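You operate a simulated robot arm through the tools that you are given. There is no shell and no other tool. Be economical: measure what you need, move in short steps, check, and stop when the job is done.

You run a simulated robot arm. Do the job below in one go: nothing can be reset, and whatever is moved stays where it is left.

TASK
Put two of the packets from the carton end of the tube bench on top of the white file box. Then put the blue foot cup on top of the silver purple band sensor. Do these in the order given. Set down upright: blue foot cup.

The check looks at the end state, three seconds after you hand in, the way a careful person would. Anything else that was tipped, shoved, dropped, spilled or broken makes it a failure.

THE ROBOT
A 7-joint arm with a two-finger parallel gripper on a trunk, on a base that drives. Base frame: it is fixed to the floor where the robot stands at the start and does not move with it; the origin is under the middle of the robot, x ahead of it, y to its left, z up; the surface under the hand at the start is at about z = 762. Readings come in mm, rad, newtons and seconds.
With the tool pointing down near the work surface it reaches from about 420 to 900 mm from the robot's upright axis, wherever it stands. Its first joint turns from -0.297 to 2.199 rad. Places, roughly: blue foot cup [5000, -500, 750]; purple band sensor [5000, 0, 750]. Payload 1.57 kg.
The TCP is the grasp point between the finger pads, 30 mm short of the fingertips. In the tool frame z runs along the fingers and y along their closing line. The gripper opens to 80 mm. The fingers are 17 mm wide and 12 mm thick; the gripper's body (40 by 82 mm) begins 80 mm behind the TCP.
Orientation is that of the tool frame in the base frame, as [roll, pitch, yaw] about the fixed x, y, z axes, in that order (R = Rz(yaw) Ry(pitch) Rx(roll)). With the fingers straight down and closing along the base's y, the tool's x points along the base's -x, its y along +y and its z along -z.

THE INTERFACE
- The arm moves only by the tool send_rows. Its argument "motion" is a list that holds one entry, the list of rows, each a list of 6 numbers: the shift along the base's x, y, z in units of 30 mm (1.0 is 30 mm), then the turn, a rotation vector about the base's x, y, z in units of 6 degrees (1.0 is 6 degrees). In form: [[[x, y, z, ax, ay, az], ...]]. A call has 1 to 12 rows; each row shifts and turns the commanded pose from where the row before left it. "fingers" is the finger opening in mm, from 0 to 80, set as the call begins (left out, the last holds). A call with a number of a shift or a turn outside -1 to 1 is refused whole. A row lasts 0.2 s, in which the tool goes at most 50 mm and 0.15 rad; a call with a longer step from one row to the next is refused whole, and so is a gripper value outside its range. A pose out of reach is approached as far as the arm can. The call stops where the force on the tool passes 40 N (or 10 N more than at its start, if that is more) or the arm is blocked; 0.2 s more then pass. Each finger travels about 45 mm/s and halts on what it meets, pressing with about 40 N; the grip force reading is that of the motor and also rises with nothing between the fingers. The clock runs only during rows and for 0.2 s after the last one: add rows that do not move to give the fingers time. The reply holds the time, the measured pose of the TCP, the force on the tool along the base axes, the opening and the grip force, in the units named above and with some noise, with the torque about the TCP (base axes, N m) and any sound that the robot's microphone picked up.
- Cameras (640 x 400 px; columns grow to the right, rows downward): "scene" is now at [-5.6, -174.9, 1324.8]; the picture's right is [0.59, -0.81, 0.00], its down [-0.26, -0.19, -0.95] and it looks along [0.77, 0.56, -0.32] (base axes); focal length 270 px, centre (320, 200). "wrist" rides on the gripper at [72, -7, -122] in the tool frame; the picture's right is [0.09, 1.00, 0.00], its down [-0.84, 0.08, -0.54] and it looks along [-0.54, 0.05, 0.84] (tool axes); focal length 238 px, centre (320, 200). There is no depth. A picture from a camera that has moved, and an enlarged one, comes with that camera's place and axes in the base frame and with its lens.
- snapshot(camera): a new picture of that camera. The clock stands still meanwhile.
- slide_trunk(by): slides the trunk up (or, below 0, down) by that many mm; the arm and the scene camera ride with it, the base frame stays. It gives what a move gives, with no picture.
- drive_base(legs): drives the robot by 1 to 6 legs, each [ahead, left, turn to the left] in mm, mm and rad, along the robot's own axes; the way and the turn of a leg run together, so that a leg with both is an arc; at most 1500 mm and 3.142 rad a leg. The arm and the cameras ride along, it lands a little off, and it stops where it bumps. It gives what a move gives.
- turn_head(pan, tilt): turns the head with the scene camera to pan (to the left, within 1.902 rad either way) and tilt (down, from -0.506 to 1.204), counted from straight ahead of the robot. It gives what a move gives.
- enlarge(camera, box): a new picture of the part [left, top, right, bottom] of that camera's present view, enlarged. The clock stands still meanwhile.
- close_job(): hands the job in; it is judged then, once.

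Go step by step. Nothing tells you exact positions but the pictures and the camera data: compare them with the known pose of the tool, close in by small moves and look again before you grip or let go. The budget is 165 turns and 108 pictures, counting those below and the enlarged ones. Unless the task says otherwise, let go and move clear before handing in.

The tools are called after "Emit:" by a JSON object that holds its "op" and its "data". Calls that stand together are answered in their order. send_rows: Moves the arm, as the interface text tells. Its arguments: {"type":"object","properties":{"motion":{"type":"array"},"fingers":{"type":"number"}},"required":["motion"]} The other tools are called the same way: slide_trunk (by) slides the trunk up or down; drive_base (legs) drives the base; turn_head (pan, tilt) turns the head that bears the scene camera; snapshot (camera) takes a picture; enlarge (camera, box) takes an enlarged picture of a part of a camera's view; close_job () hands the job in.

At the start:

```text
time: 0.0
position: [590.5, 27.8, 1222.4]
orientation: [-3.141, 0.0, 3.141]
ft_force: [0.6, -0.9, 0.3]
torque: [-0.01, 0.0, -0.02]
width: 80.1
grasp_force: 0.1
trunk travel left (down, up): [-675.0, 115.0]
robot x, y, heading: [1.5, -0.5, 0.004]
head pan, tilt: [0.627, 0.325]
```

scene: 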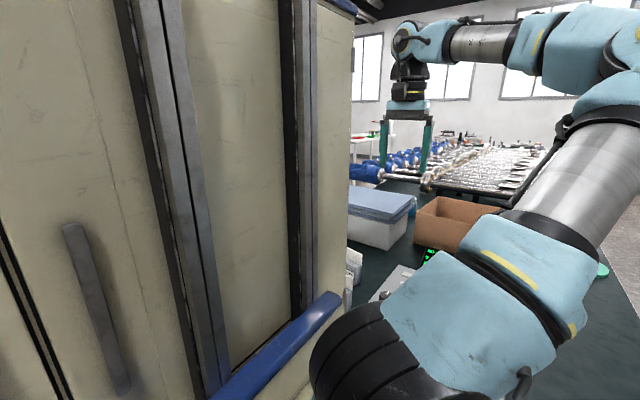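
wrist: 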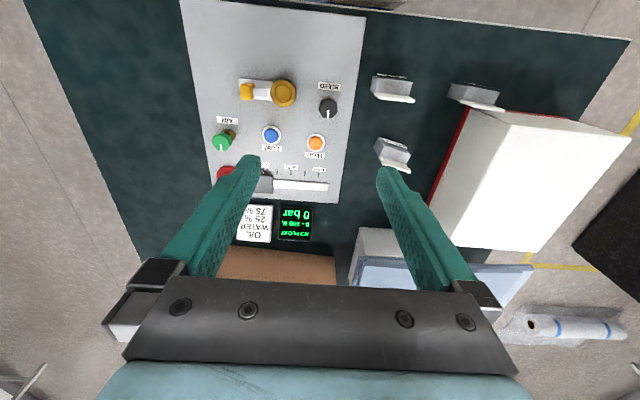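

I see a bench with a control panel, several small blocks, a box with a blue lid and a brown carton. I'll look around with the head to get the layout.

Emit:
{"op": "turn_head", "data": {"pan": 0.0, "tilt": 0.6}}

Emit:
{"op": "snapshot", "data": {"camera": "scene"}}

Emit:
{"op": "turn_head", "data": {"pan": -0.7, "tilt": 0.3}}

Emit:
{"op": "snapshot", "data": {"camera": "scene"}}

Emit:
{"op": "turn_head", "data": {"pan": 0.35, "tilt": 0.3}}

Emit:
{"op": "snapshot", "data": {"camera": "scene"}}

```text
time: 1.0
position: [590.5, 28.3, 1222.5]
orientation: [-3.141, 0.0, 3.14]
ft_force: [0.1, 0.6, -0.3]
torque: [0.01, -0.02, -0.02]
width: 79.9
grasp_force: 0.1
trunk travel left (down, up): [-675.0, 115.0]
robot x, y, heading: [-2.4, 1.4, -0.001]
head pan, tilt: [0.0, 0.6]
```

```text
105 pictures are left
camera scene: at [7.2, -229.5, 1299.6], right [0.0, -1.0, 0.0], down [-0.56, 0.0, -0.83], along [0.83, 0.0, -0.56], focal length 270 px, centre (320, 200)
```

scene: 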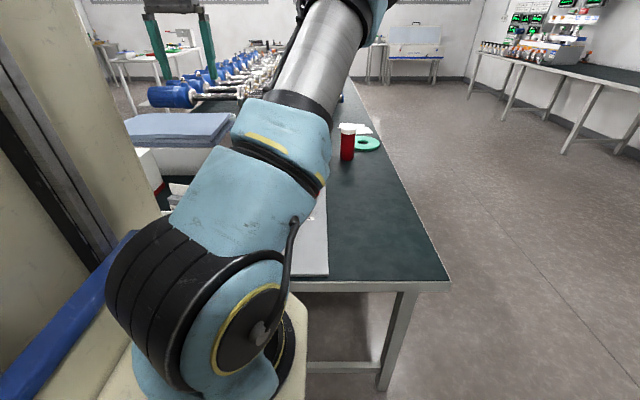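

```text
time: 2.1
position: [591.5, 27.4, 1222.5]
orientation: [-3.14, -0.001, -3.141]
ft_force: [-0.6, 0.2, -1.0]
torque: [-0.02, 0.01, -0.02]
width: 79.8
grasp_force: 0.0
trunk travel left (down, up): [-675.0, 115.0]
robot x, y, heading: [0.4, -1.3, 0.002]
head pan, tilt: [-0.7, 0.3]
```

```text
104 pictures are left
camera scene: at [-9.7, -289.7, 1327.1], right [-0.64, -0.77, 0.0], down [-0.23, 0.19, -0.96], along [0.73, -0.61, -0.3], focal length 270 px, centre (320, 200)
```

scene: 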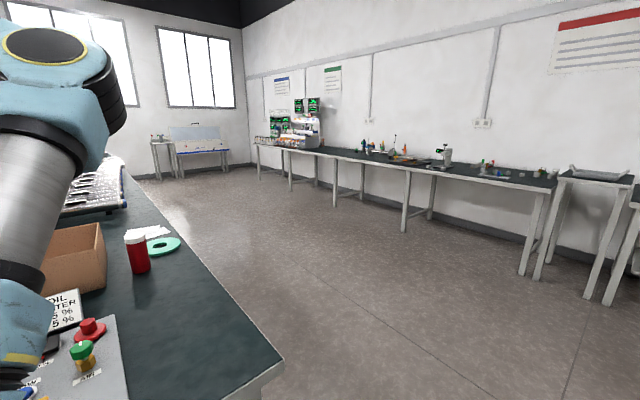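

```text
time: 3.4
position: [591.7, 27.4, 1223.8]
orientation: [-3.141, 0.001, -3.14]
ft_force: [0.7, 0.4, 0.2]
torque: [0.03, 0.0, 0.01]
width: 80.1
grasp_force: 0.0
trunk travel left (down, up): [-675.0, 115.0]
robot x, y, heading: [-3.3, 0.3, 0.001]
head pan, tilt: [0.351, 0.3]
```

```text
103 pictures are left
camera scene: at [6.6, -197.6, 1327.1], right [0.34, -0.94, 0.0], down [-0.28, -0.1, -0.96], along [0.9, 0.33, -0.3], focal length 270 px, centre (320, 200)
```

scene: 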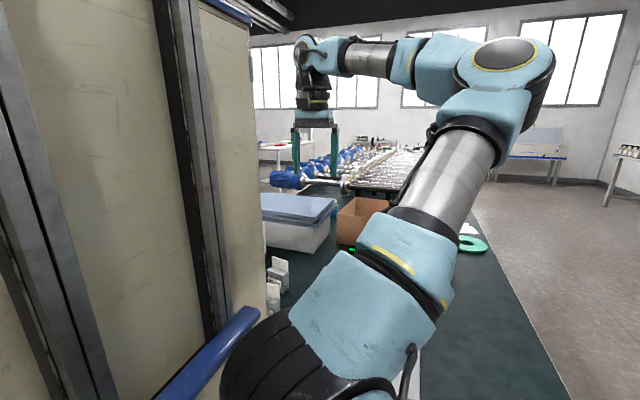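

I see a long bench running away along +x. The small blocks and the two white boxes need a closer look before I decide which are the packets and the file box.

Emit:
{"op": "enlarge", "data": {"camera": "wrist", "box": [340, 50, 640, 240]}}

Emit:
{"op": "enlarge", "data": {"camera": "scene", "box": [240, 120, 500, 320]}}

```text
2.11 times, centred on (490, 145) of wrist
camera zoom: at [518.1, 20.9, 1344.6], right [-0.09, 1.0, 0.0], down [0.84, 0.08, 0.54], along [0.54, 0.05, -0.84], focal length 502 px, centre (-38, 316)
```

zoom: 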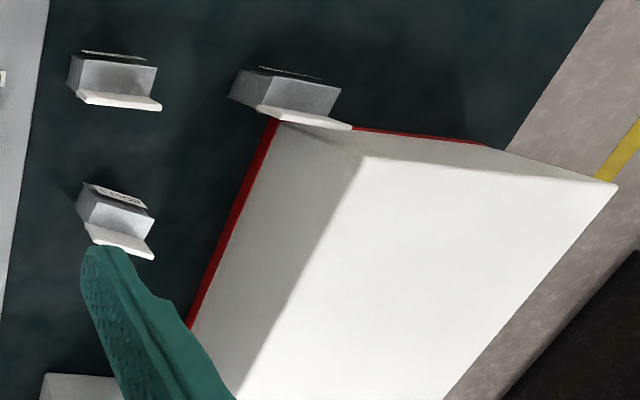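

```text
2.00 times, centred on (370, 220) of scene
camera zoom: at [6.6, -197.6, 1327.1], right [0.34, -0.94, 0.0], down [-0.28, -0.1, -0.96], along [0.9, 0.33, -0.3], focal length 540 px, centre (220, 160)
```

zoom: 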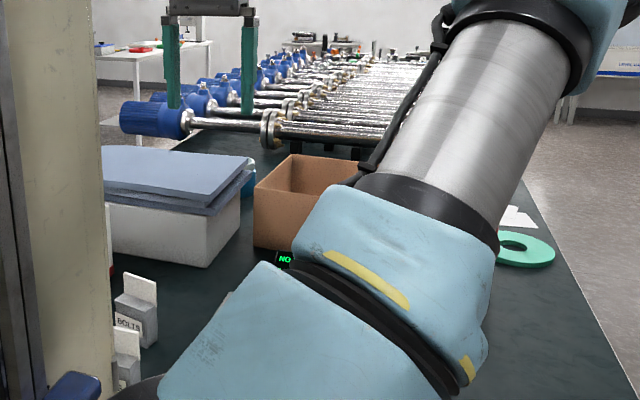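

The three small blocks beside the control panel look like labelled packets ("BOLTS"). A white box with a red base strip stands near y≈480, and I need to see its far side and find the real file box, so I'll look from other angles.

Emit:
{"op": "turn_head", "data": {"pan": 1.5, "tilt": 0.4}}

Emit:
{"op": "snapshot", "data": {"camera": "scene"}}

Emit:
{"op": "turn_head", "data": {"pan": -1.7, "tilt": 0.4}}

Emit:
{"op": "snapshot", "data": {"camera": "scene"}}

```text
time: 4.8
position: [590.5, 27.7, 1223.2]
orientation: [-3.14, -0.001, 3.141]
ft_force: [0.3, -0.5, -0.1]
torque: [0.01, 0.02, 0.0]
width: 80.2
grasp_force: 0.0
trunk travel left (down, up): [-675.0, 115.0]
robot x, y, heading: [-2.0, -1.6, 0.005]
head pan, tilt: [1.499, 0.4]
```

```text
100 pictures are left
camera scene: at [-74.5, -137.2, 1317.8], right [1.0, -0.07, 0.0], down [-0.03, -0.39, -0.92], along [0.07, 0.92, -0.39], focal length 270 px, centre (320, 200)
```

scene: 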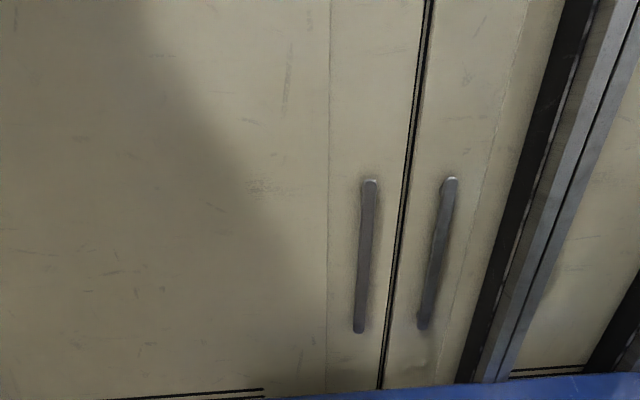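

```text
time: 7.5
position: [591.4, 27.8, 1222.5]
orientation: [3.142, 0.0, -3.139]
ft_force: [0.1, 0.4, -0.7]
torque: [-0.01, -0.03, 0.02]
width: 80.2
grasp_force: 0.1
trunk travel left (down, up): [-675.0, 115.0]
robot x, y, heading: [-3.4, 1.2, -0.003]
head pan, tilt: [-1.7, 0.4]
```

```text
99 pictures are left
camera scene: at [-93.1, -321.5, 1317.8], right [-0.99, 0.13, 0.0], down [0.05, 0.39, -0.92], along [-0.12, -0.91, -0.39], focal length 270 px, centre (320, 200)
```

scene: 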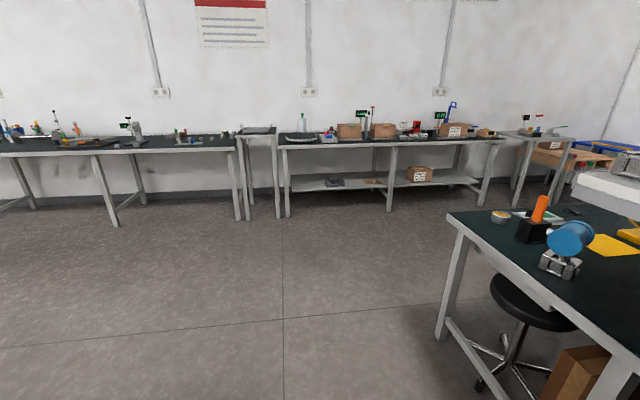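

A cabinet-like column blocks the left side of the head's view, so I'll use the wrist camera to look at the boxes. I'll move the hand left at its present height.

Emit:
{"op": "send_rows", "data": {"motion": [[[0, 1, 0, 0, 0, 0], [0, 1, 0, 0, 0, 0], [0, 1, 0, 0, 0, 0], [0, 1, 0, 0, 0, 0], [0, 1, 0, 0, 0, 0], [0, 1, 0, 0, 0, 0], [0, 1, 0, 0, 0, 0], [0, 1, 0, 0, 0, 0], [0, 1, 0, 0, 0, 0], [0, 0, 0, 0, 0, 0]]]}}

Emit:
{"op": "snapshot", "data": {"camera": "wrist"}}

```text
time: 9.7
position: [592.2, 298.4, 1223.0]
orientation: [-3.142, -0.001, 3.141]
ft_force: [-0.5, -1.4, 0.1]
torque: [0.0, 0.03, -0.03]
width: 79.8
grasp_force: 0.1
trunk travel left (down, up): [-675.0, 115.0]
robot x, y, heading: [-4.9, 0.0, 0.002]
head pan, tilt: [-1.7, 0.4]
```

```text
98 pictures are left
camera wrist: at [518.9, 291.4, 1345.3], right [-0.09, 1.0, 0.0], down [0.84, 0.08, 0.54], along [0.54, 0.05, -0.84], focal length 238 px, centre (320, 200)
```

wrist: 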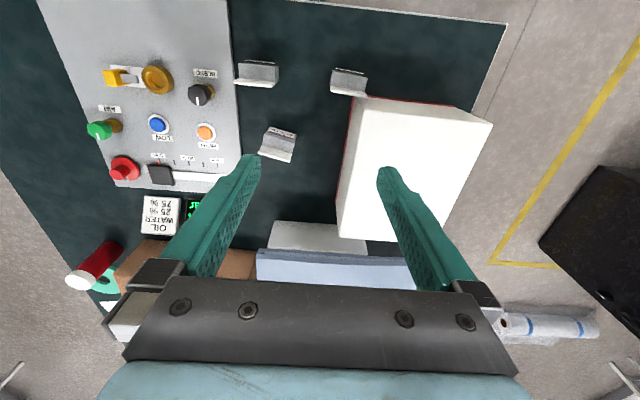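

The candidates are a white box with a red base strip, and a white box with blue sheets on it. I'll tilt the wrist forward for a more sideways view of both.

Emit:
{"op": "send_rows", "data": {"motion": [[[0, 0, 0, 0, -1, 0], [0, 0, 0, 0, -1, 0], [0, 0, 0, 0, -1, 0], [0, 0, 0, 0, -1, 0], [0, 0, 0, 0, -1, 0], [0, 0, 0, 0, -1, 0], [0, 0, 0, 0, 0, 0]]]}}

Emit:
{"op": "snapshot", "data": {"camera": "wrist"}}

Emit:
{"op": "turn_head", "data": {"pan": 0.45, "tilt": 0.4}}

Emit:
{"op": "snapshot", "data": {"camera": "scene"}}

```text
time: 11.3
position: [592.1, 297.9, 1224.4]
orientation: [3.141, 0.629, -3.141]
ft_force: [-0.8, 0.0, -0.2]
torque: [0.02, 0.0, -0.01]
width: 80.0
grasp_force: 0.0
trunk travel left (down, up): [-675.0, 115.0]
robot x, y, heading: [-0.6, 0.2, 0.002]
head pan, tilt: [-1.7, 0.4]
```

```text
97 pictures are left
camera wrist: at [460.1, 291.0, 1279.1], right [-0.07, 1.0, -0.05], down [0.36, 0.08, 0.93], along [0.93, 0.05, -0.36], focal length 238 px, centre (320, 200)
```

wrist: 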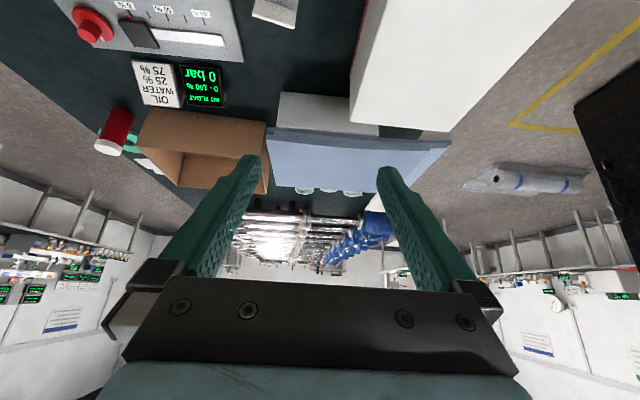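

```text
time: 13.3
position: [590.7, 297.6, 1223.2]
orientation: [-3.141, 0.629, -3.142]
ft_force: [-0.6, -0.1, -0.5]
torque: [-0.02, 0.0, -0.03]
width: 80.3
grasp_force: 0.0
trunk travel left (down, up): [-675.0, 115.0]
robot x, y, heading: [-3.0, -3.4, 0.0]
head pan, tilt: [0.45, 0.4]
```

```text
96 pictures are left
camera scene: at [2.3, -189.3, 1317.8], right [0.43, -0.9, 0.0], down [-0.35, -0.17, -0.92], along [0.83, 0.4, -0.39], focal length 270 px, centre (320, 200)
```

scene: 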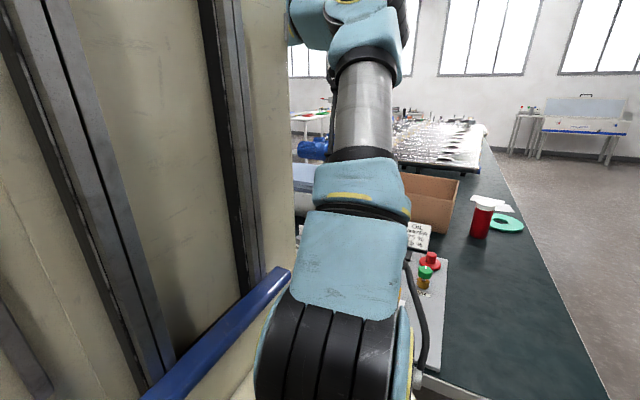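

I want a side view of the red-based box, so I'll swing the wrist to look toward +y from the right of the bench.

Emit:
{"op": "send_rows", "data": {"motion": [[[0, -1, 0, 0, 0, 1], [0, -1, 0, 0, 0, 1], [0, -1, 0, 0, 0, 1], [0, -1, 0, 0, 0, 1], [0, -1, 0, 0, 0, 1], [0, -1, 0, 0, 0, 1], [0, -1, 0, 0, 0, 1], [0, -1, 0, 0, 0, 1], [0, -1, 0, 0, 0, 1], [0, -1, -1, 0, 0, 1], [0, -1, -1, 0, 0, 1]]]}}

Emit:
{"op": "snapshot", "data": {"camera": "wrist"}}

```text
time: 15.7
position: [591.1, -32.1, 1164.6]
orientation: [-3.14, 0.63, -1.985]
ft_force: [-1.2, 0.4, 0.4]
torque: [-0.07, -0.07, -0.05]
width: 79.9
grasp_force: 0.0
trunk travel left (down, up): [-675.0, 115.0]
robot x, y, heading: [3.2, -0.4, 0.002]
head pan, tilt: [0.45, 0.4]
```

```text
95 pictures are left
camera wrist: at [543.3, -153.9, 1220.4], right [-0.94, 0.33, -0.06], down [0.07, 0.36, 0.93], along [0.33, 0.87, -0.36], focal length 238 px, centre (320, 200)
```

wrist: 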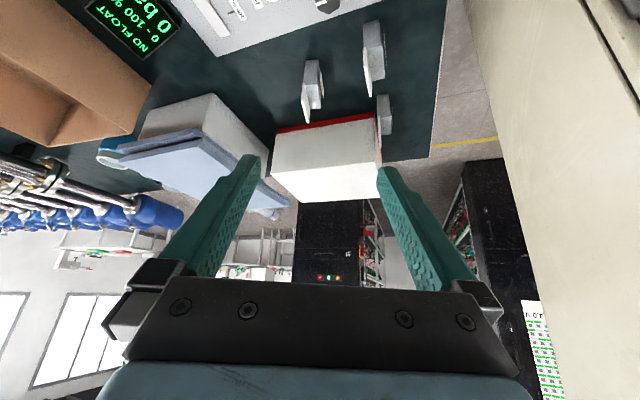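

Emit:
{"op": "enlarge", "data": {"camera": "wrist", "box": [90, 20, 430, 230]}}

```text
1.88 times, centred on (260, 125) of wrist
camera zoom: at [543.3, -153.9, 1220.4], right [-0.94, 0.33, -0.06], down [0.07, 0.36, 0.93], along [0.33, 0.87, -0.36], focal length 449 px, centre (433, 341)
```

zoom: 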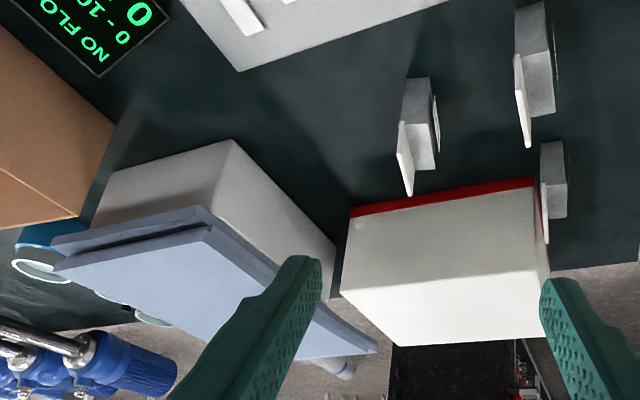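

The white box with the red base strip has a flat clear top; the other one carries loose blue sheets. I need a closer look at the grey blocks with white cards, and at the white things by the teal ring.

Emit:
{"op": "turn_head", "data": {"pan": 0.2, "tilt": 0.4}}

Emit:
{"op": "snapshot", "data": {"camera": "scene"}}

Emit:
{"op": "enlarge", "data": {"camera": "wrist", "box": [260, 0, 440, 150]}}

```text
time: 16.5
position: [592.0, -32.2, 1163.8]
orientation: [-3.141, 0.628, -1.99]
ft_force: [-0.5, 0.5, 0.5]
torque: [0.0, -0.02, 0.0]
width: 80.1
grasp_force: 0.0
trunk travel left (down, up): [-675.0, 115.0]
robot x, y, heading: [6.1, -0.6, -0.002]
head pan, tilt: [0.201, 0.4]
```

```text
93 pictures are left
camera scene: at [9.6, -211.1, 1317.8], right [0.2, -0.98, 0.0], down [-0.38, -0.08, -0.92], along [0.9, 0.18, -0.39], focal length 270 px, centre (320, 200)
```

scene: 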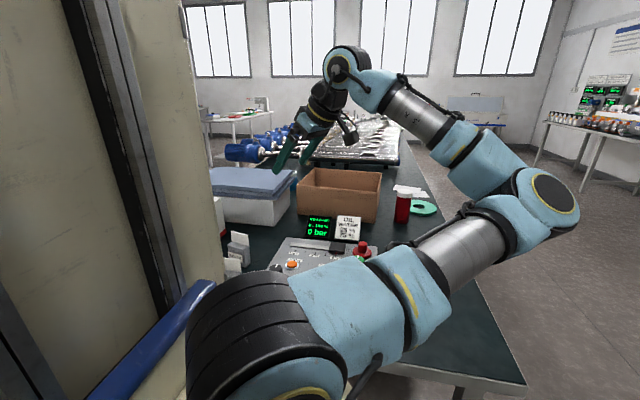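

```text
2.67 times, centred on (350, 75) of wrist
camera zoom: at [544.2, -153.6, 1220.1], right [-0.94, 0.34, -0.05], down [0.08, 0.36, 0.93], along [0.33, 0.87, -0.36], focal length 636 px, centre (240, 533)
```

zoom: 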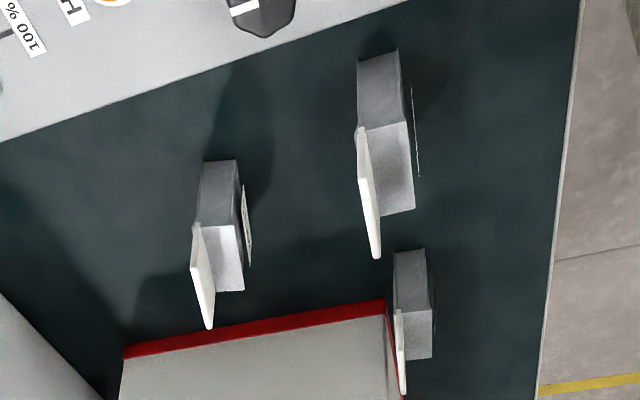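

The grey blocks are packets about 70 mm wide and 30 mm thick, each with a taller white card behind. I'll straighten the tool with the fingers closing along x, and look down at packets A and B from the near side.

Emit:
{"op": "send_rows", "data": {"motion": [[[0, 0, 0, 0, 0, 1], [0, 0, 0, 0, 0, 1], [0, 0, 0, 0, 0, 1], [0, 0, 0, 0, 0, 1], [0, 0.5, -0.5, -1, 0, 0], [0, 0.5, -0.5, -1, 0, 0], [0, 0.5, -0.5, -1, 0, 0], [0, 0.5, -0.5, -1, 0, 0], [0, 0.5, -0.5, -1, 0, 0], [0, 0.5, -0.5, -1, 0, 0], [0, 1, 0, 0, 0, 0], [0, 0, 0, 0, 0, 0]]]}}

Emit:
{"op": "snapshot", "data": {"camera": "wrist"}}

Emit:
{"op": "snapshot", "data": {"camera": "scene"}}

```text
time: 19.1
position: [510.0, 142.0, 1074.1]
orientation: [3.141, -0.001, -1.57]
ft_force: [-0.2, -0.6, -0.1]
torque: [-0.03, 0.02, -0.03]
width: 80.0
grasp_force: 0.1
out of reach, approached as far as the arm can: row 2, 3, 4
trunk travel left (down, up): [-675.0, 115.0]
robot x, y, heading: [1.4, -1.6, -0.001]
head pan, tilt: [0.201, 0.4]
```

```text
91 pictures are left
camera wrist: at [515.9, 71.3, 1196.8], right [-1.0, -0.09, 0.0], down [-0.08, 0.84, 0.54], along [-0.05, 0.54, -0.84], focal length 238 px, centre (320, 200)
```

wrist: 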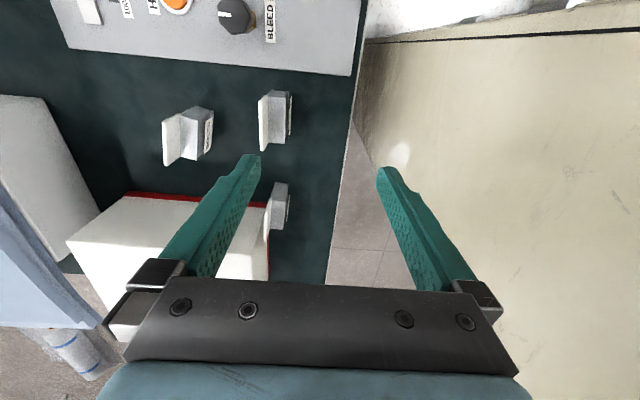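

```text
90 pictures are left
camera scene: at [9.6, -211.2, 1317.8], right [0.2, -0.98, 0.0], down [-0.38, -0.08, -0.92], along [0.9, 0.18, -0.39], focal length 270 px, centre (320, 200)
```

scene: 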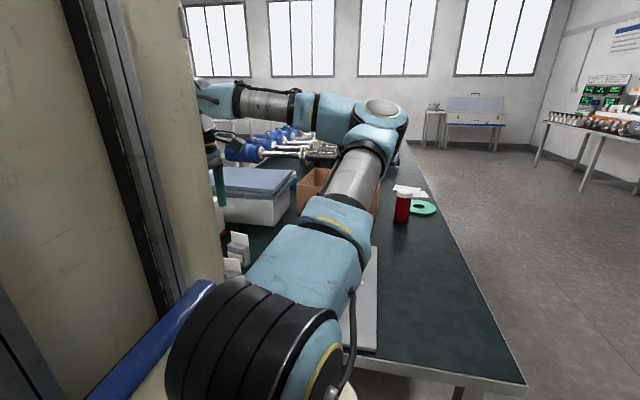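

Packet B is at about (585, 182) and packet A at about (728, 218). I'll move above B with some offset and look closer.

Emit:
{"op": "send_rows", "data": {"motion": [[[1, 0, -1, 0, 0, 0], [1, 0, -1, 0, 0, 0], [0.5, 0, -1, 0, 0, 0], [0, 0, 0, 0, 0, 0]]]}}

Emit:
{"op": "snapshot", "data": {"camera": "wrist"}}

Emit:
{"op": "enlarge", "data": {"camera": "wrist", "box": [220, 20, 400, 170]}}

```text
time: 20.1
position: [561.7, 136.0, 994.7]
orientation: [-3.138, -0.001, -1.587]
ft_force: [-0.3, -0.2, -0.7]
torque: [0.01, 0.0, 0.04]
width: 80.2
grasp_force: 0.0
out of reach, approached as far as the arm can: row 2, 3
trunk travel left (down, up): [-675.0, 115.0]
robot x, y, heading: [-1.1, 0.1, -0.0]
head pan, tilt: [0.201, 0.4]
```

```text
89 pictures are left
camera wrist: at [565.5, 64.2, 1117.8], right [-1.0, -0.07, 0.0], down [-0.06, 0.84, 0.54], along [-0.04, 0.54, -0.84], focal length 238 px, centre (320, 200)
```

wrist: 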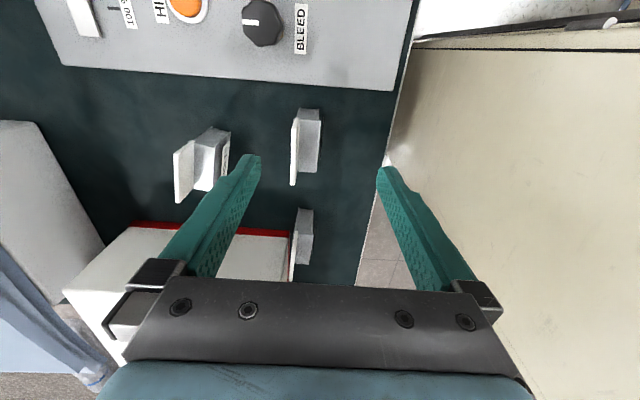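

```text
2.67 times, centred on (310, 95) of wrist
camera zoom: at [565.5, 64.2, 1117.8], right [-1.0, -0.07, 0.0], down [-0.06, 0.84, 0.54], along [-0.04, 0.54, -0.84], focal length 636 px, centre (347, 480)
```

zoom: 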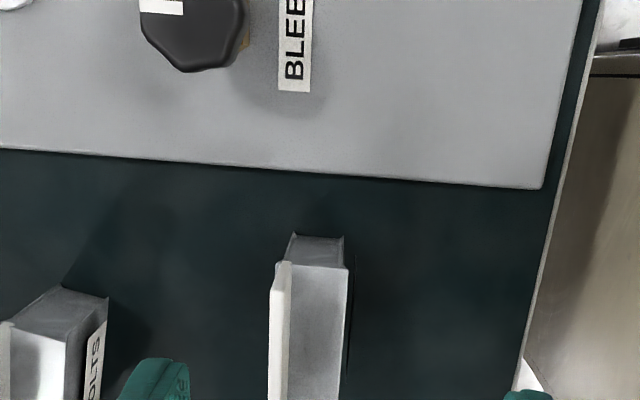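

I'm close to B, but some rows hit the reach limit at this wrist yaw. I'll retry the small remaining shift to see if it is a real limit.

Emit:
{"op": "send_rows", "data": {"motion": [[[0.5, 0.5, 0, 0, 0, 0], [0.4, 0.5, 0, 0, 0, 0], [0, 0, 0, 0, 0, 0], [0, 0, 0, 0, 0, 0]]]}}

```text
time: 21.1
position: [562.3, 137.2, 996.5]
orientation: [-3.139, -0.002, -1.588]
ft_force: [0.1, -0.6, -0.7]
torque: [-0.02, -0.01, 0.0]
width: 79.8
grasp_force: 0.1
out of reach, approached as far as the arm can: row 1, 2
trunk travel left (down, up): [-675.0, 115.0]
robot x, y, heading: [1.3, -2.1, -0.001]
head pan, tilt: [0.201, 0.4]
```

That yaw runs into a joint limit. I'll rotate the wrist the other way (half a turn), so the fingers still close along x.

Emit:
{"op": "send_rows", "data": {"motion": [[[0, 0, 0.5, 0, 0, -1], [0, 0, 0.5, 0, 0, -1], [0, 0, 0.5, 0, 0, -1], [0, 0, 0.5, 0, 0, -1], [0, 0, 0, 0, 0, -1], [0, 0, 0, 0, 0, -1], [0, 0, 0, 0, 0, -1], [0, 0, 0, 0, 0, -1], [0, 0, 0, 0, 0, -1], [0, 0, 0, 0, 0, -1], [0, 0, 0, 0, 0, -1], [0, 0, 0, 0, 0, -1]]]}}

Emit:
{"op": "send_rows", "data": {"motion": [[[0, 0, 0, 0, 0, -1], [0, 0, 0, 0, 0, -1], [0, 0, 0, 0, 0, -1], [0, 0, 0, 0, 0, -1], [0, 0, 0, 0, 0, -1], [0, 0, 0, 0, 0, -1], [0, 0, 0, 0, 0, -1], [0, 0, 0, 0, 0, -1], [0, 0, 0, 0, 0, -1], [0, 0, 0, 0, 0, -1], [0, 0, 0, 0, 0, -1], [0, 0, 0, 0, 0, -1]]]}}

Emit:
{"op": "send_rows", "data": {"motion": [[[0, 0, 0, 0, 0, -1], [0, 0, 0, 0, 0, -1], [0, 0, 0, 0, 0, -1], [0, 0, 0, 0, 0, -1], [0, 0, 0, 0, 0, -1], [0, 0, 0, 0, 0, -1], [0, 0, 0, 0, 0, 0]]]}}

Emit:
{"op": "snapshot", "data": {"camera": "wrist"}}

```text
time: 23.7
position: [560.7, 137.1, 1057.4]
orientation: [3.142, 0.0, -2.829]
ft_force: [0.2, -0.1, 0.7]
torque: [0.0, -0.03, 0.02]
width: 80.0
grasp_force: 0.1
trunk travel left (down, up): [-675.0, 115.0]
robot x, y, heading: [0.7, -1.0, -0.002]
head pan, tilt: [0.201, 0.4]
```

```text
time: 26.3
position: [561.5, 134.3, 1056.2]
orientation: [-3.141, 0.001, 2.197]
ft_force: [-0.2, -0.5, -0.2]
torque: [0.01, 0.01, -0.02]
width: 79.8
grasp_force: 0.1
trunk travel left (down, up): [-675.0, 115.0]
robot x, y, heading: [0.6, -2.2, -0.002]
head pan, tilt: [0.201, 0.4]
```

```text
time: 27.9
position: [561.1, 135.1, 1057.3]
orientation: [-3.14, 0.0, 1.57]
ft_force: [-1.1, 0.0, 0.0]
torque: [-0.01, 0.01, 0.03]
width: 79.8
grasp_force: 0.0
trunk travel left (down, up): [-675.0, 115.0]
robot x, y, heading: [-2.1, -0.9, 0.002]
head pan, tilt: [0.201, 0.4]
```

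```text
87 pictures are left
camera wrist: at [553.5, 207.1, 1178.6], right [1.0, 0.09, 0.0], down [0.08, -0.84, 0.54], along [0.05, -0.54, -0.84], focal length 238 px, centre (320, 200)
```

wrist: 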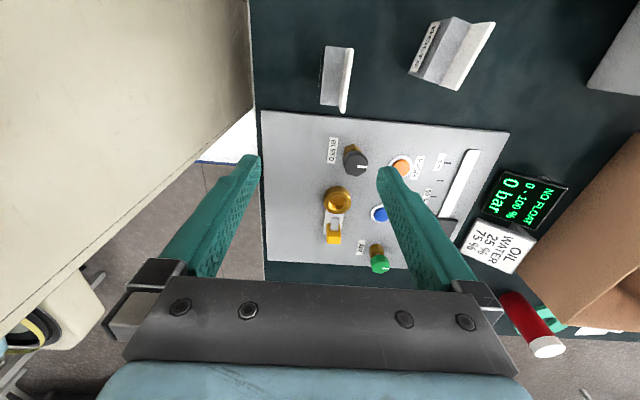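

The wrist now works freely at this yaw. Packet B spans about x 561–594, y 138–210, with block top z≈827 and card top z≈860; I'll move above it and check.

Emit:
{"op": "send_rows", "data": {"motion": [[[0.53, 0.65, -1, 0, 0, 0], [0, 0.65, -1, 0, 0, 0], [0, 0, -1, 0, 0, 0], [0, 0, -1, 0, 0, 0], [0, 0, -1, 0, 0, 0], [0, 0, 0, 0, 0, 0]]], "fingers": 80}}

Emit:
{"op": "snapshot", "data": {"camera": "wrist"}}

Emit:
{"op": "turn_head", "data": {"pan": 0.45, "tilt": 0.5}}

Emit:
{"op": "snapshot", "data": {"camera": "scene"}}

```text
time: 29.3
position: [577.3, 175.1, 906.7]
orientation: [3.141, -0.003, 1.571]
ft_force: [0.2, 0.0, -0.1]
torque: [-0.01, 0.01, -0.01]
width: 80.1
grasp_force: 0.0
trunk travel left (down, up): [-675.0, 115.0]
robot x, y, heading: [0.8, -1.4, -0.0]
head pan, tilt: [0.201, 0.4]
```

```text
86 pictures are left
camera wrist: at [569.5, 246.2, 1028.8], right [1.0, 0.09, 0.0], down [0.08, -0.84, 0.54], along [0.05, -0.54, -0.84], focal length 238 px, centre (320, 200)
```

wrist: 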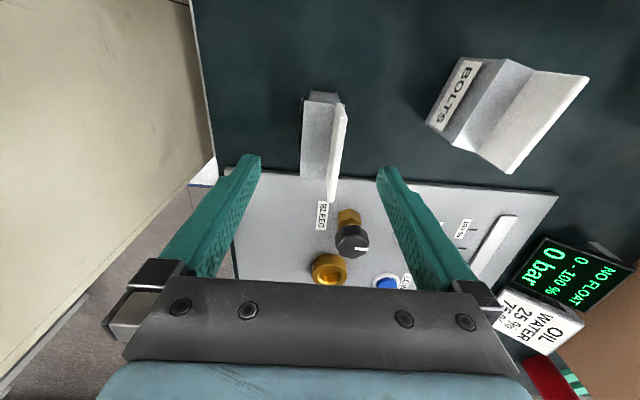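

```text
time: 30.1
position: [577.9, 174.3, 907.4]
orientation: [-3.141, 0.001, 1.571]
ft_force: [0.7, -0.4, -0.2]
torque: [-0.01, 0.03, 0.01]
width: 80.0
grasp_force: 0.0
trunk travel left (down, up): [-675.0, 115.0]
robot x, y, heading: [-0.7, -0.4, 0.001]
head pan, tilt: [0.45, 0.499]
```

```text
85 pictures are left
camera scene: at [0.8, -190.0, 1308.7], right [0.43, -0.9, 0.0], down [-0.43, -0.21, -0.88], along [0.79, 0.38, -0.48], focal length 270 px, centre (320, 200)
```

scene: 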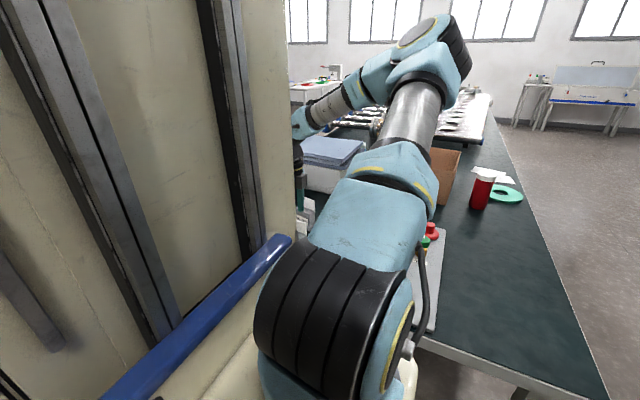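

B lines up with the hand centre (x 577, y ~172), so I'll go straight down and grip.

Emit:
{"op": "send_rows", "data": {"motion": [[[0, -0.05, -1, 0, 0, 0], [0, 0, -1, 0, 0, 0], [0, 0, -1, 0, 0, 0], [0, 0, -0.4, 0, 0, 0], [0, 0, 0, 0, 0, 0]]]}}

Emit:
{"op": "send_rows", "data": {"motion": [[[0, 0, 0, 0, 0, 0], [0, 0, 0, 0, 0, 0], [0, 0, 0, 0, 0, 0], [0, 0, 0, 0, 0, 0], [0, 0, 0, 0, 0, 0]]], "fingers": 20}}

Emit:
{"op": "snapshot", "data": {"camera": "wrist"}}

```text
time: 31.3
position: [577.1, 173.3, 804.4]
orientation: [3.142, 0.001, 1.569]
ft_force: [0.0, 0.6, -0.1]
torque: [0.0, -0.02, 0.0]
width: 80.2
grasp_force: 0.1
trunk travel left (down, up): [-675.0, 115.0]
robot x, y, heading: [-0.2, 2.8, -0.001]
head pan, tilt: [0.45, 0.499]
```

```text
time: 32.5
position: [577.1, 172.4, 804.7]
orientation: [3.14, 0.001, 1.57]
ft_force: [0.9, 0.9, 0.1]
torque: [0.05, -0.06, -0.02]
width: 33.5
grasp_force: 34.8
trunk travel left (down, up): [-675.0, 115.0]
robot x, y, heading: [-1.8, -2.3, 0.0]
head pan, tilt: [0.45, 0.499]
```

```text
84 pictures are left
camera wrist: at [569.9, 244.9, 926.6], right [1.0, 0.09, 0.0], down [0.08, -0.84, 0.54], along [0.05, -0.54, -0.84], focal length 238 px, centre (320, 200)
```

wrist: 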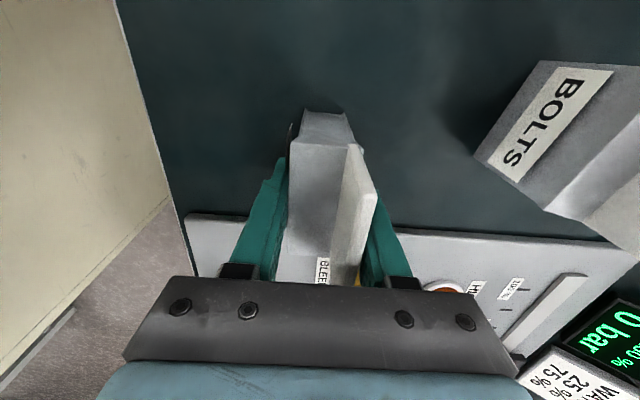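

The packet is held (33.5 mm). I'll lift it well above the box top (z≈910) and look.

Emit:
{"op": "send_rows", "data": {"motion": [[[0, 0, 0.5, 0, 0, 0], [0, 0, 1, 0, 0, 0], [0, 0, 1, 0, 0, 0], [0, 0, 1, 0, 0, 0], [0, 0, 1, 0, 0, 0], [0, 0, 1, 0, 0, 0], [0, 0, 1, 0, 0, 0], [0, 0, 1, 0, 0, 0], [0, 0, 0, 0, 0, 0]]]}}

Emit:
{"op": "send_rows", "data": {"motion": [[[0.3, 1, 0, 0, 0, 0], [0.3, 1, 0, 0, 0, 0], [0.3, 1, 0, 0, 0, 0], [0.3, 1, 0, 0, 0, 0], [0.3, 1, 0, 0, 0, 0], [0.3, 1, 0, 0, 0, 0], [0.3, 1, 0, 0, 0, 0], [0, 0, 0, 0, 0, 0]]]}}

Emit:
{"op": "snapshot", "data": {"camera": "wrist"}}

Emit:
{"op": "snapshot", "data": {"camera": "scene"}}

```text
time: 34.5
position: [578.8, 173.0, 1029.7]
orientation: [3.141, 0.0, 1.571]
ft_force: [0.1, 0.6, -1.9]
torque: [0.02, 0.03, 0.0]
width: 33.6
grasp_force: 40.4
trunk travel left (down, up): [-675.0, 115.0]
robot x, y, heading: [3.2, 0.7, -0.001]
head pan, tilt: [0.45, 0.499]
```

```text
time: 36.3
position: [627.4, 343.0, 1030.5]
orientation: [3.141, 0.001, 1.572]
ft_force: [-0.1, 0.3, -1.7]
torque: [-0.01, 0.02, -0.01]
width: 33.7
grasp_force: 39.5
out of reach, approached as far as the arm can: row 6, 7
trunk travel left (down, up): [-675.0, 115.0]
robot x, y, heading: [-1.2, -1.9, 0.002]
head pan, tilt: [0.45, 0.499]
```

```text
83 pictures are left
camera wrist: at [620.5, 415.1, 1151.9], right [1.0, 0.09, 0.0], down [0.08, -0.84, 0.54], along [0.05, -0.54, -0.84], focal length 238 px, centre (320, 200)
```

wrist: 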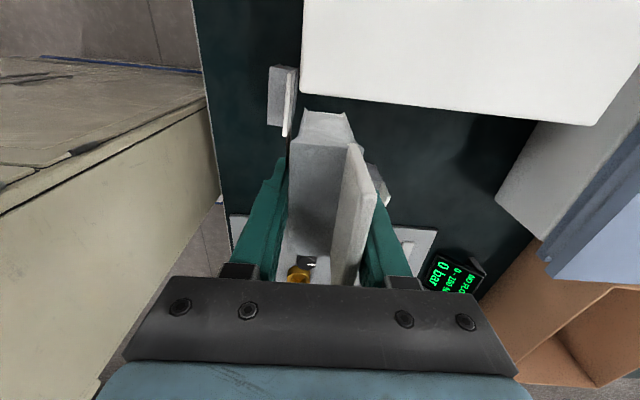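

```text
82 pictures are left
camera scene: at [0.8, -189.9, 1308.7], right [0.44, -0.9, 0.0], down [-0.43, -0.21, -0.88], along [0.79, 0.38, -0.48], focal length 270 px, centre (320, 200)
```

scene: 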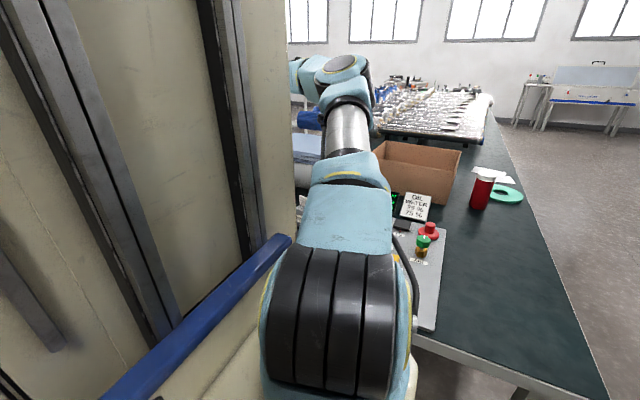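

The wrist again runs into a joint limit, not distance. The packet can stand turned on the box, so I'll rotate the tool +36° while going left.

Emit:
{"op": "send_rows", "data": {"motion": [[[0, 0, 0, 0, 0, 1], [0, 0, 0, 0, 0, 1], [0, 0, 0, 0, 0, 1], [0, 0, 0, 0, 0, 1], [0, 0, 0, 0, 0, 1], [0, 0, 0, 0, 0, 1], [0.3, 1, 0, 0, 0, 0], [0.3, 1, 0, 0, 0, 0], [0.3, 1, 0, 0, 0, 0], [0.3, 1, 0, 0, 0, 0], [0, 0, 0, 0, 0, 0]]]}}

```text
time: 38.7
position: [637.1, 345.8, 1029.2]
orientation: [-3.141, 0.0, 2.198]
ft_force: [-0.1, 0.3, 1.0]
torque: [0.02, -0.04, 0.03]
width: 19.7
grasp_force: 0.0
out of reach, approached as far as the arm can: row 7, 8, 9, 10
trunk travel left (down, up): [-675.0, 115.0]
robot x, y, heading: [-0.6, -0.0, -0.007]
head pan, tilt: [0.45, 0.499]
```

The grip reading dropped to zero: the packet may have slipped out. I'll look right away.

Emit:
{"op": "snapshot", "data": {"camera": "wrist"}}

Emit:
{"op": "turn_head", "data": {"pan": 0.3, "tilt": 0.6}}

Emit:
{"op": "snapshot", "data": {"camera": "scene"}}

```text
81 pictures are left
camera wrist: at [588.4, 400.0, 1150.9], right [0.75, 0.66, 0.0], down [0.55, -0.63, 0.54], along [0.36, -0.41, -0.84], focal length 238 px, centre (320, 200)
```

wrist: 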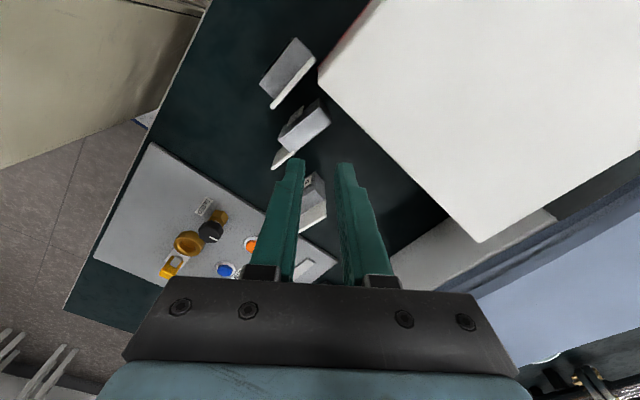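

```text
time: 39.4
position: [637.4, 346.9, 1029.6]
orientation: [-3.141, 0.001, 2.199]
ft_force: [0.9, -0.2, 0.5]
torque: [-0.02, -0.03, -0.04]
width: 20.2
grasp_force: 0.1
trunk travel left (down, up): [-675.0, 115.0]
robot x, y, heading: [-0.9, -0.4, -0.001]
head pan, tilt: [0.3, 0.6]
```

```text
80 pictures are left
camera scene: at [3.3, -203.4, 1299.7], right [0.3, -0.96, 0.0], down [-0.54, -0.17, -0.83], along [0.79, 0.24, -0.56], focal length 270 px, centre (320, 200)
```

scene: 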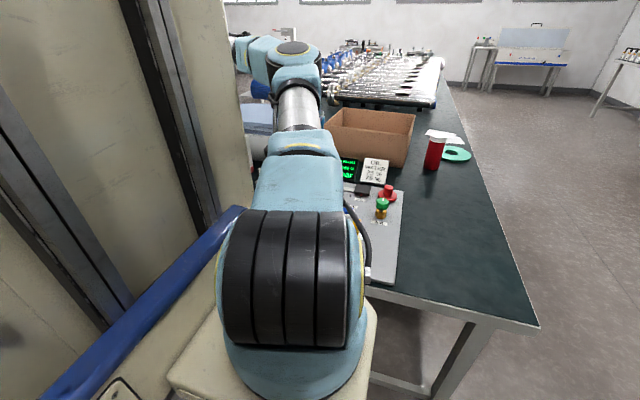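

The packet fell back to the bench and now lies by packet C, near the box. The body limits the arm's reach to the left, so I'll drive the base left a bit and then look at it again.

Emit:
{"op": "drive_base", "data": {"legs": [[0, 120, 0]]}}

Emit:
{"op": "snapshot", "data": {"camera": "wrist"}}

Emit:
{"op": "snapshot", "data": {"camera": "scene"}}

```text
time: 40.6
position: [637.3, 467.6, 1029.0]
orientation: [-3.141, 0.001, 2.198]
ft_force: [0.6, 0.3, 0.2]
torque: [-0.02, -0.02, 0.0]
width: 20.1
grasp_force: 0.0
trunk travel left (down, up): [-675.0, 115.0]
robot x, y, heading: [-1.4, 119.9, 0.003]
head pan, tilt: [0.3, 0.6]
```

```text
79 pictures are left
camera wrist: at [588.5, 521.2, 1150.9], right [0.75, 0.66, 0.0], down [0.55, -0.63, 0.54], along [0.36, -0.41, -0.84], focal length 238 px, centre (320, 200)
```

wrist: 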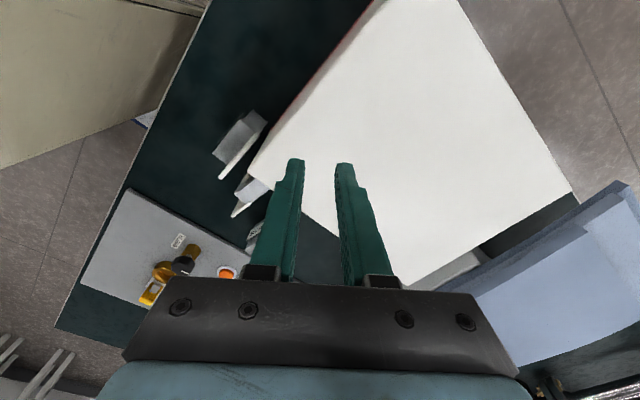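

```text
78 pictures are left
camera scene: at [3.3, -82.1, 1299.6], right [0.3, -0.96, 0.0], down [-0.54, -0.17, -0.83], along [0.79, 0.24, -0.56], focal length 270 px, centre (320, 200)
```

scene: 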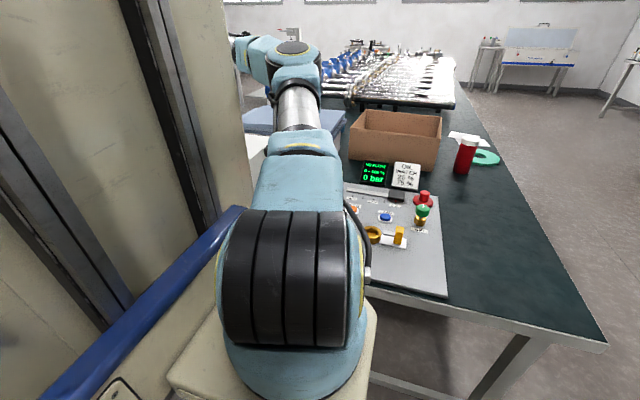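

The tall column is the robot's own body, so driving is free. Now I'll zoom in on the dropped packet.

Emit:
{"op": "enlarge", "data": {"camera": "wrist", "box": [180, 80, 340, 290]}}

Emit:
{"op": "send_rows", "data": {"motion": [[[-0.5, 0, 0, 0, 0, -1], [-0.5, 0, 0, 0, 0, -1], [-0.5, 0, 0, 0, 0, -1], [-0.3, 0, 0, 0, 0, -1], [0, 0, 0, 0, 0, -1], [0, 0, 0, 0, 0, -1], [0, 0, 0, 0, 0, 0]]], "fingers": 80}}

Emit:
{"op": "snapshot", "data": {"camera": "wrist"}}

```text
1.90 times, centred on (260, 185) of wrist
camera zoom: at [588.5, 521.2, 1150.9], right [0.75, 0.66, 0.0], down [0.55, -0.63, 0.54], along [0.36, -0.41, -0.84], focal length 454 px, centre (434, 229)
```

zoom: 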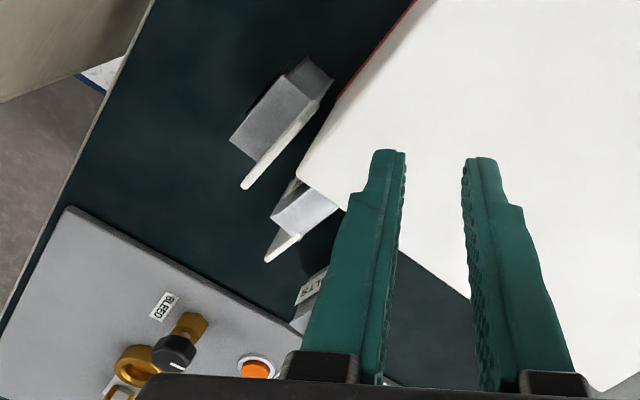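

```text
time: 42.2
position: [583.7, 466.7, 1029.3]
orientation: [-3.141, -0.001, 1.567]
ft_force: [0.4, 0.9, 0.4]
torque: [0.03, 0.03, 0.0]
width: 80.0
grasp_force: 0.1
trunk travel left (down, up): [-675.0, 115.0]
robot x, y, heading: [0.7, 121.4, -0.005]
head pan, tilt: [0.3, 0.6]
```

```text
76 pictures are left
camera wrist: at [575.6, 539.0, 1151.2], right [1.0, 0.09, 0.0], down [0.07, -0.84, 0.54], along [0.05, -0.54, -0.84], focal length 238 px, centre (320, 200)
```

wrist: 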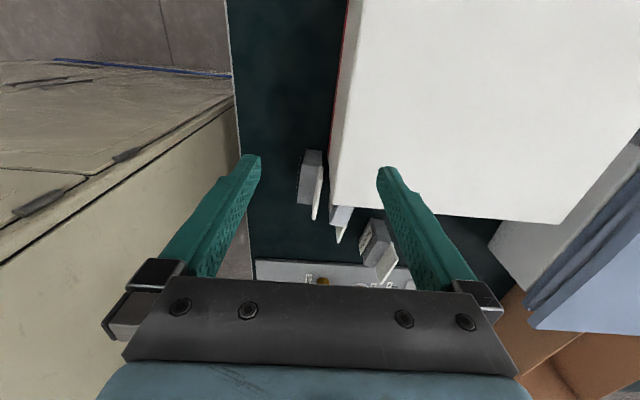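

The dropped packet appears to be standing upright at about (634, 317), just right of the box corner. I'll move over there to see it better.

Emit:
{"op": "send_rows", "data": {"motion": [[[0.5, -1, 0, 0, 0, 0], [0.5, -1, 0, 0, 0, 0], [0.5, -1, 0, 0, 0, 0], [0.2, -1, 0, 0, 0, 0], [0, -1, 0, 0, 0, 0], [0, 0, 0, 0, 0, 0]]]}}

Emit:
{"op": "snapshot", "data": {"camera": "wrist"}}

Emit:
{"op": "enlarge", "data": {"camera": "wrist", "box": [220, 20, 460, 180]}}

```text
time: 43.6
position: [634.3, 316.1, 1029.5]
orientation: [3.141, 0.001, 1.569]
ft_force: [-0.7, 0.9, 0.2]
torque: [0.0, 0.02, 0.05]
width: 80.3
grasp_force: 0.1
trunk travel left (down, up): [-675.0, 115.0]
robot x, y, heading: [-3.0, 120.3, -0.002]
head pan, tilt: [0.3, 0.6]
```

```text
75 pictures are left
camera wrist: at [626.5, 388.4, 1151.4], right [1.0, 0.09, 0.0], down [0.08, -0.84, 0.54], along [0.05, -0.54, -0.84], focal length 238 px, centre (320, 200)
```

wrist: 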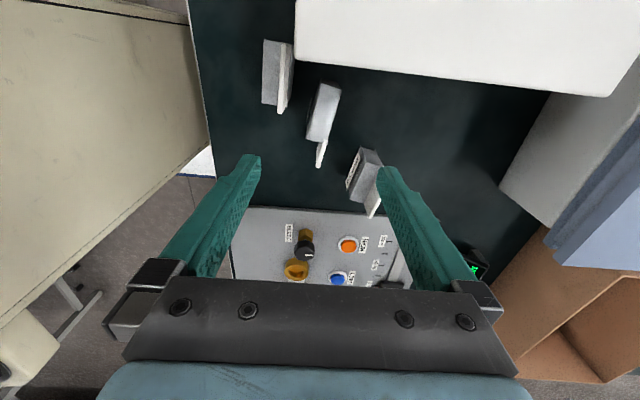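

```text
2.50 times, centred on (340, 100) of wrist
camera zoom: at [626.5, 388.4, 1151.4], right [1.0, 0.09, 0.0], down [0.08, -0.84, 0.54], along [0.05, -0.54, -0.84], focal length 596 px, centre (270, 450)
```

zoom: 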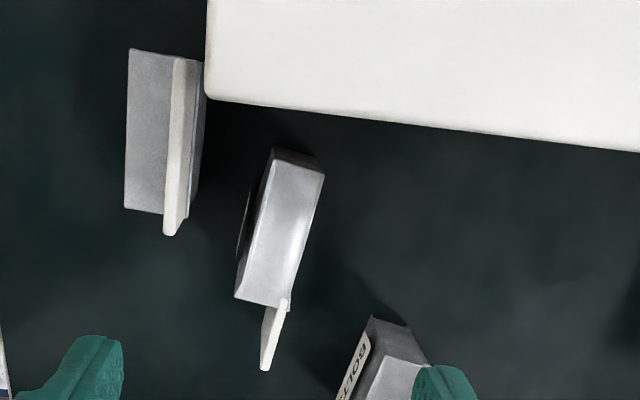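

The packet is one rigid piece and lies on its side: body about x 632–650, y 281–348, header toward −y, turned about 10°. I'll align, narrow the fingers to stay clear of packet C, and come down to check.

Emit:
{"op": "send_rows", "data": {"motion": [[[0, -0.5, -1, 0, 0, -0.85], [0.13, 0, -1, 0, 0, -0.85], [0, 0, -1, 0, 0, 0], [0, 0, -1, 0, 0, 0], [0, 0, 0, 0, 0, 0]]], "fingers": 56}}

Emit:
{"op": "snapshot", "data": {"camera": "wrist"}}

Emit:
{"op": "enlarge", "data": {"camera": "wrist", "box": [220, 60, 460, 220]}}

```text
time: 44.8
position: [638.7, 303.0, 907.6]
orientation: [-3.141, 0.0, 1.391]
ft_force: [0.1, -0.6, 0.0]
torque: [0.01, 0.0, 0.01]
width: 56.2
grasp_force: 0.1
trunk travel left (down, up): [-675.0, 115.0]
robot x, y, heading: [-3.8, 120.7, -0.004]
head pan, tilt: [0.3, 0.6]
```

```text
73 pictures are left
camera wrist: at [643.8, 374.2, 1030.3], right [1.0, -0.09, 0.0], down [-0.07, -0.84, 0.54], along [-0.05, -0.54, -0.84], focal length 238 px, centre (320, 200)
```

wrist: 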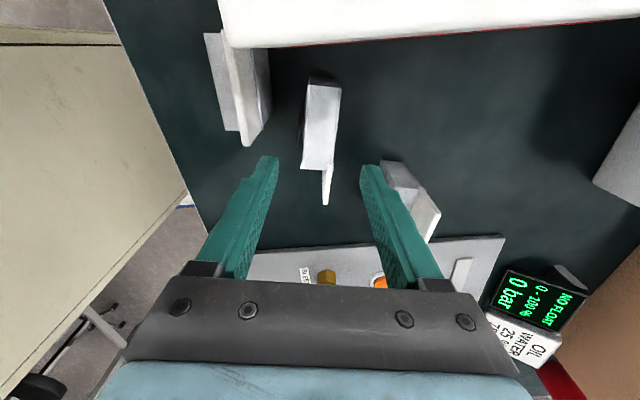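

```text
2.50 times, centred on (340, 140) of wrist
camera zoom: at [643.8, 374.2, 1030.3], right [1.0, -0.09, 0.0], down [-0.07, -0.84, 0.54], along [-0.05, -0.54, -0.84], focal length 596 px, centre (270, 350)
```

zoom: 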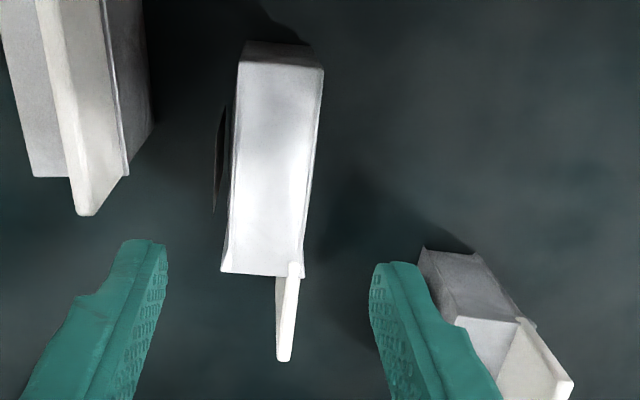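

Alignment looks right and both neighbours are clear by more than 8 mm. I'll go down and grip.

Emit:
{"op": "send_rows", "data": {"motion": [[[0, 0, -1, 0, 0, 0], [0, 0, -1, 0, 0, 0], [0, 0, -1, 0, 0, 0], [0, 0, -0.6, 0, 0, 0], [0, 0, 0, 0, 0, 0]]]}}

Emit:
{"op": "send_rows", "data": {"motion": [[[0, 0, 0, 0, 0, 0], [0, 0, 0, 0, 0, 0], [0, 0, 0, 0, 0, 0], [0, 0, 0, 0, 0, 0], [0, 0, 0, 0, 0, 0], [0, 0, 0, 0, 0, 0]]], "fingers": 0}}

Emit:
{"op": "snapshot", "data": {"camera": "wrist"}}

```text
time: 46.0
position: [638.0, 302.2, 800.5]
orientation: [-3.141, -0.001, 1.391]
ft_force: [0.4, -0.5, 1.0]
torque: [-0.03, 0.01, 0.01]
width: 56.2
grasp_force: 0.0
trunk travel left (down, up): [-675.0, 115.0]
robot x, y, heading: [0.1, 122.2, 0.005]
head pan, tilt: [0.3, 0.6]
```

```text
time: 47.4
position: [638.6, 302.6, 800.3]
orientation: [3.141, 0.0, 1.393]
ft_force: [-0.5, -0.2, -0.2]
torque: [0.02, -0.03, -0.05]
width: 33.5
grasp_force: 39.8
trunk travel left (down, up): [-675.0, 115.0]
robot x, y, heading: [0.9, 125.3, 0.0]
head pan, tilt: [0.3, 0.6]
```

```text
71 pictures are left
camera wrist: at [643.8, 374.0, 922.9], right [1.0, -0.09, 0.0], down [-0.07, -0.84, 0.54], along [-0.05, -0.54, -0.84], focal length 238 px, centre (320, 200)
```

wrist: 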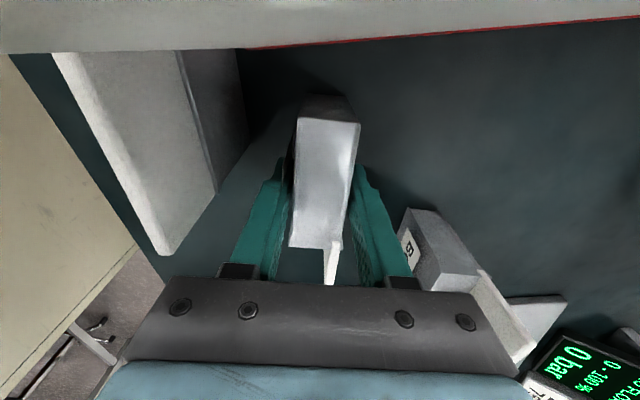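

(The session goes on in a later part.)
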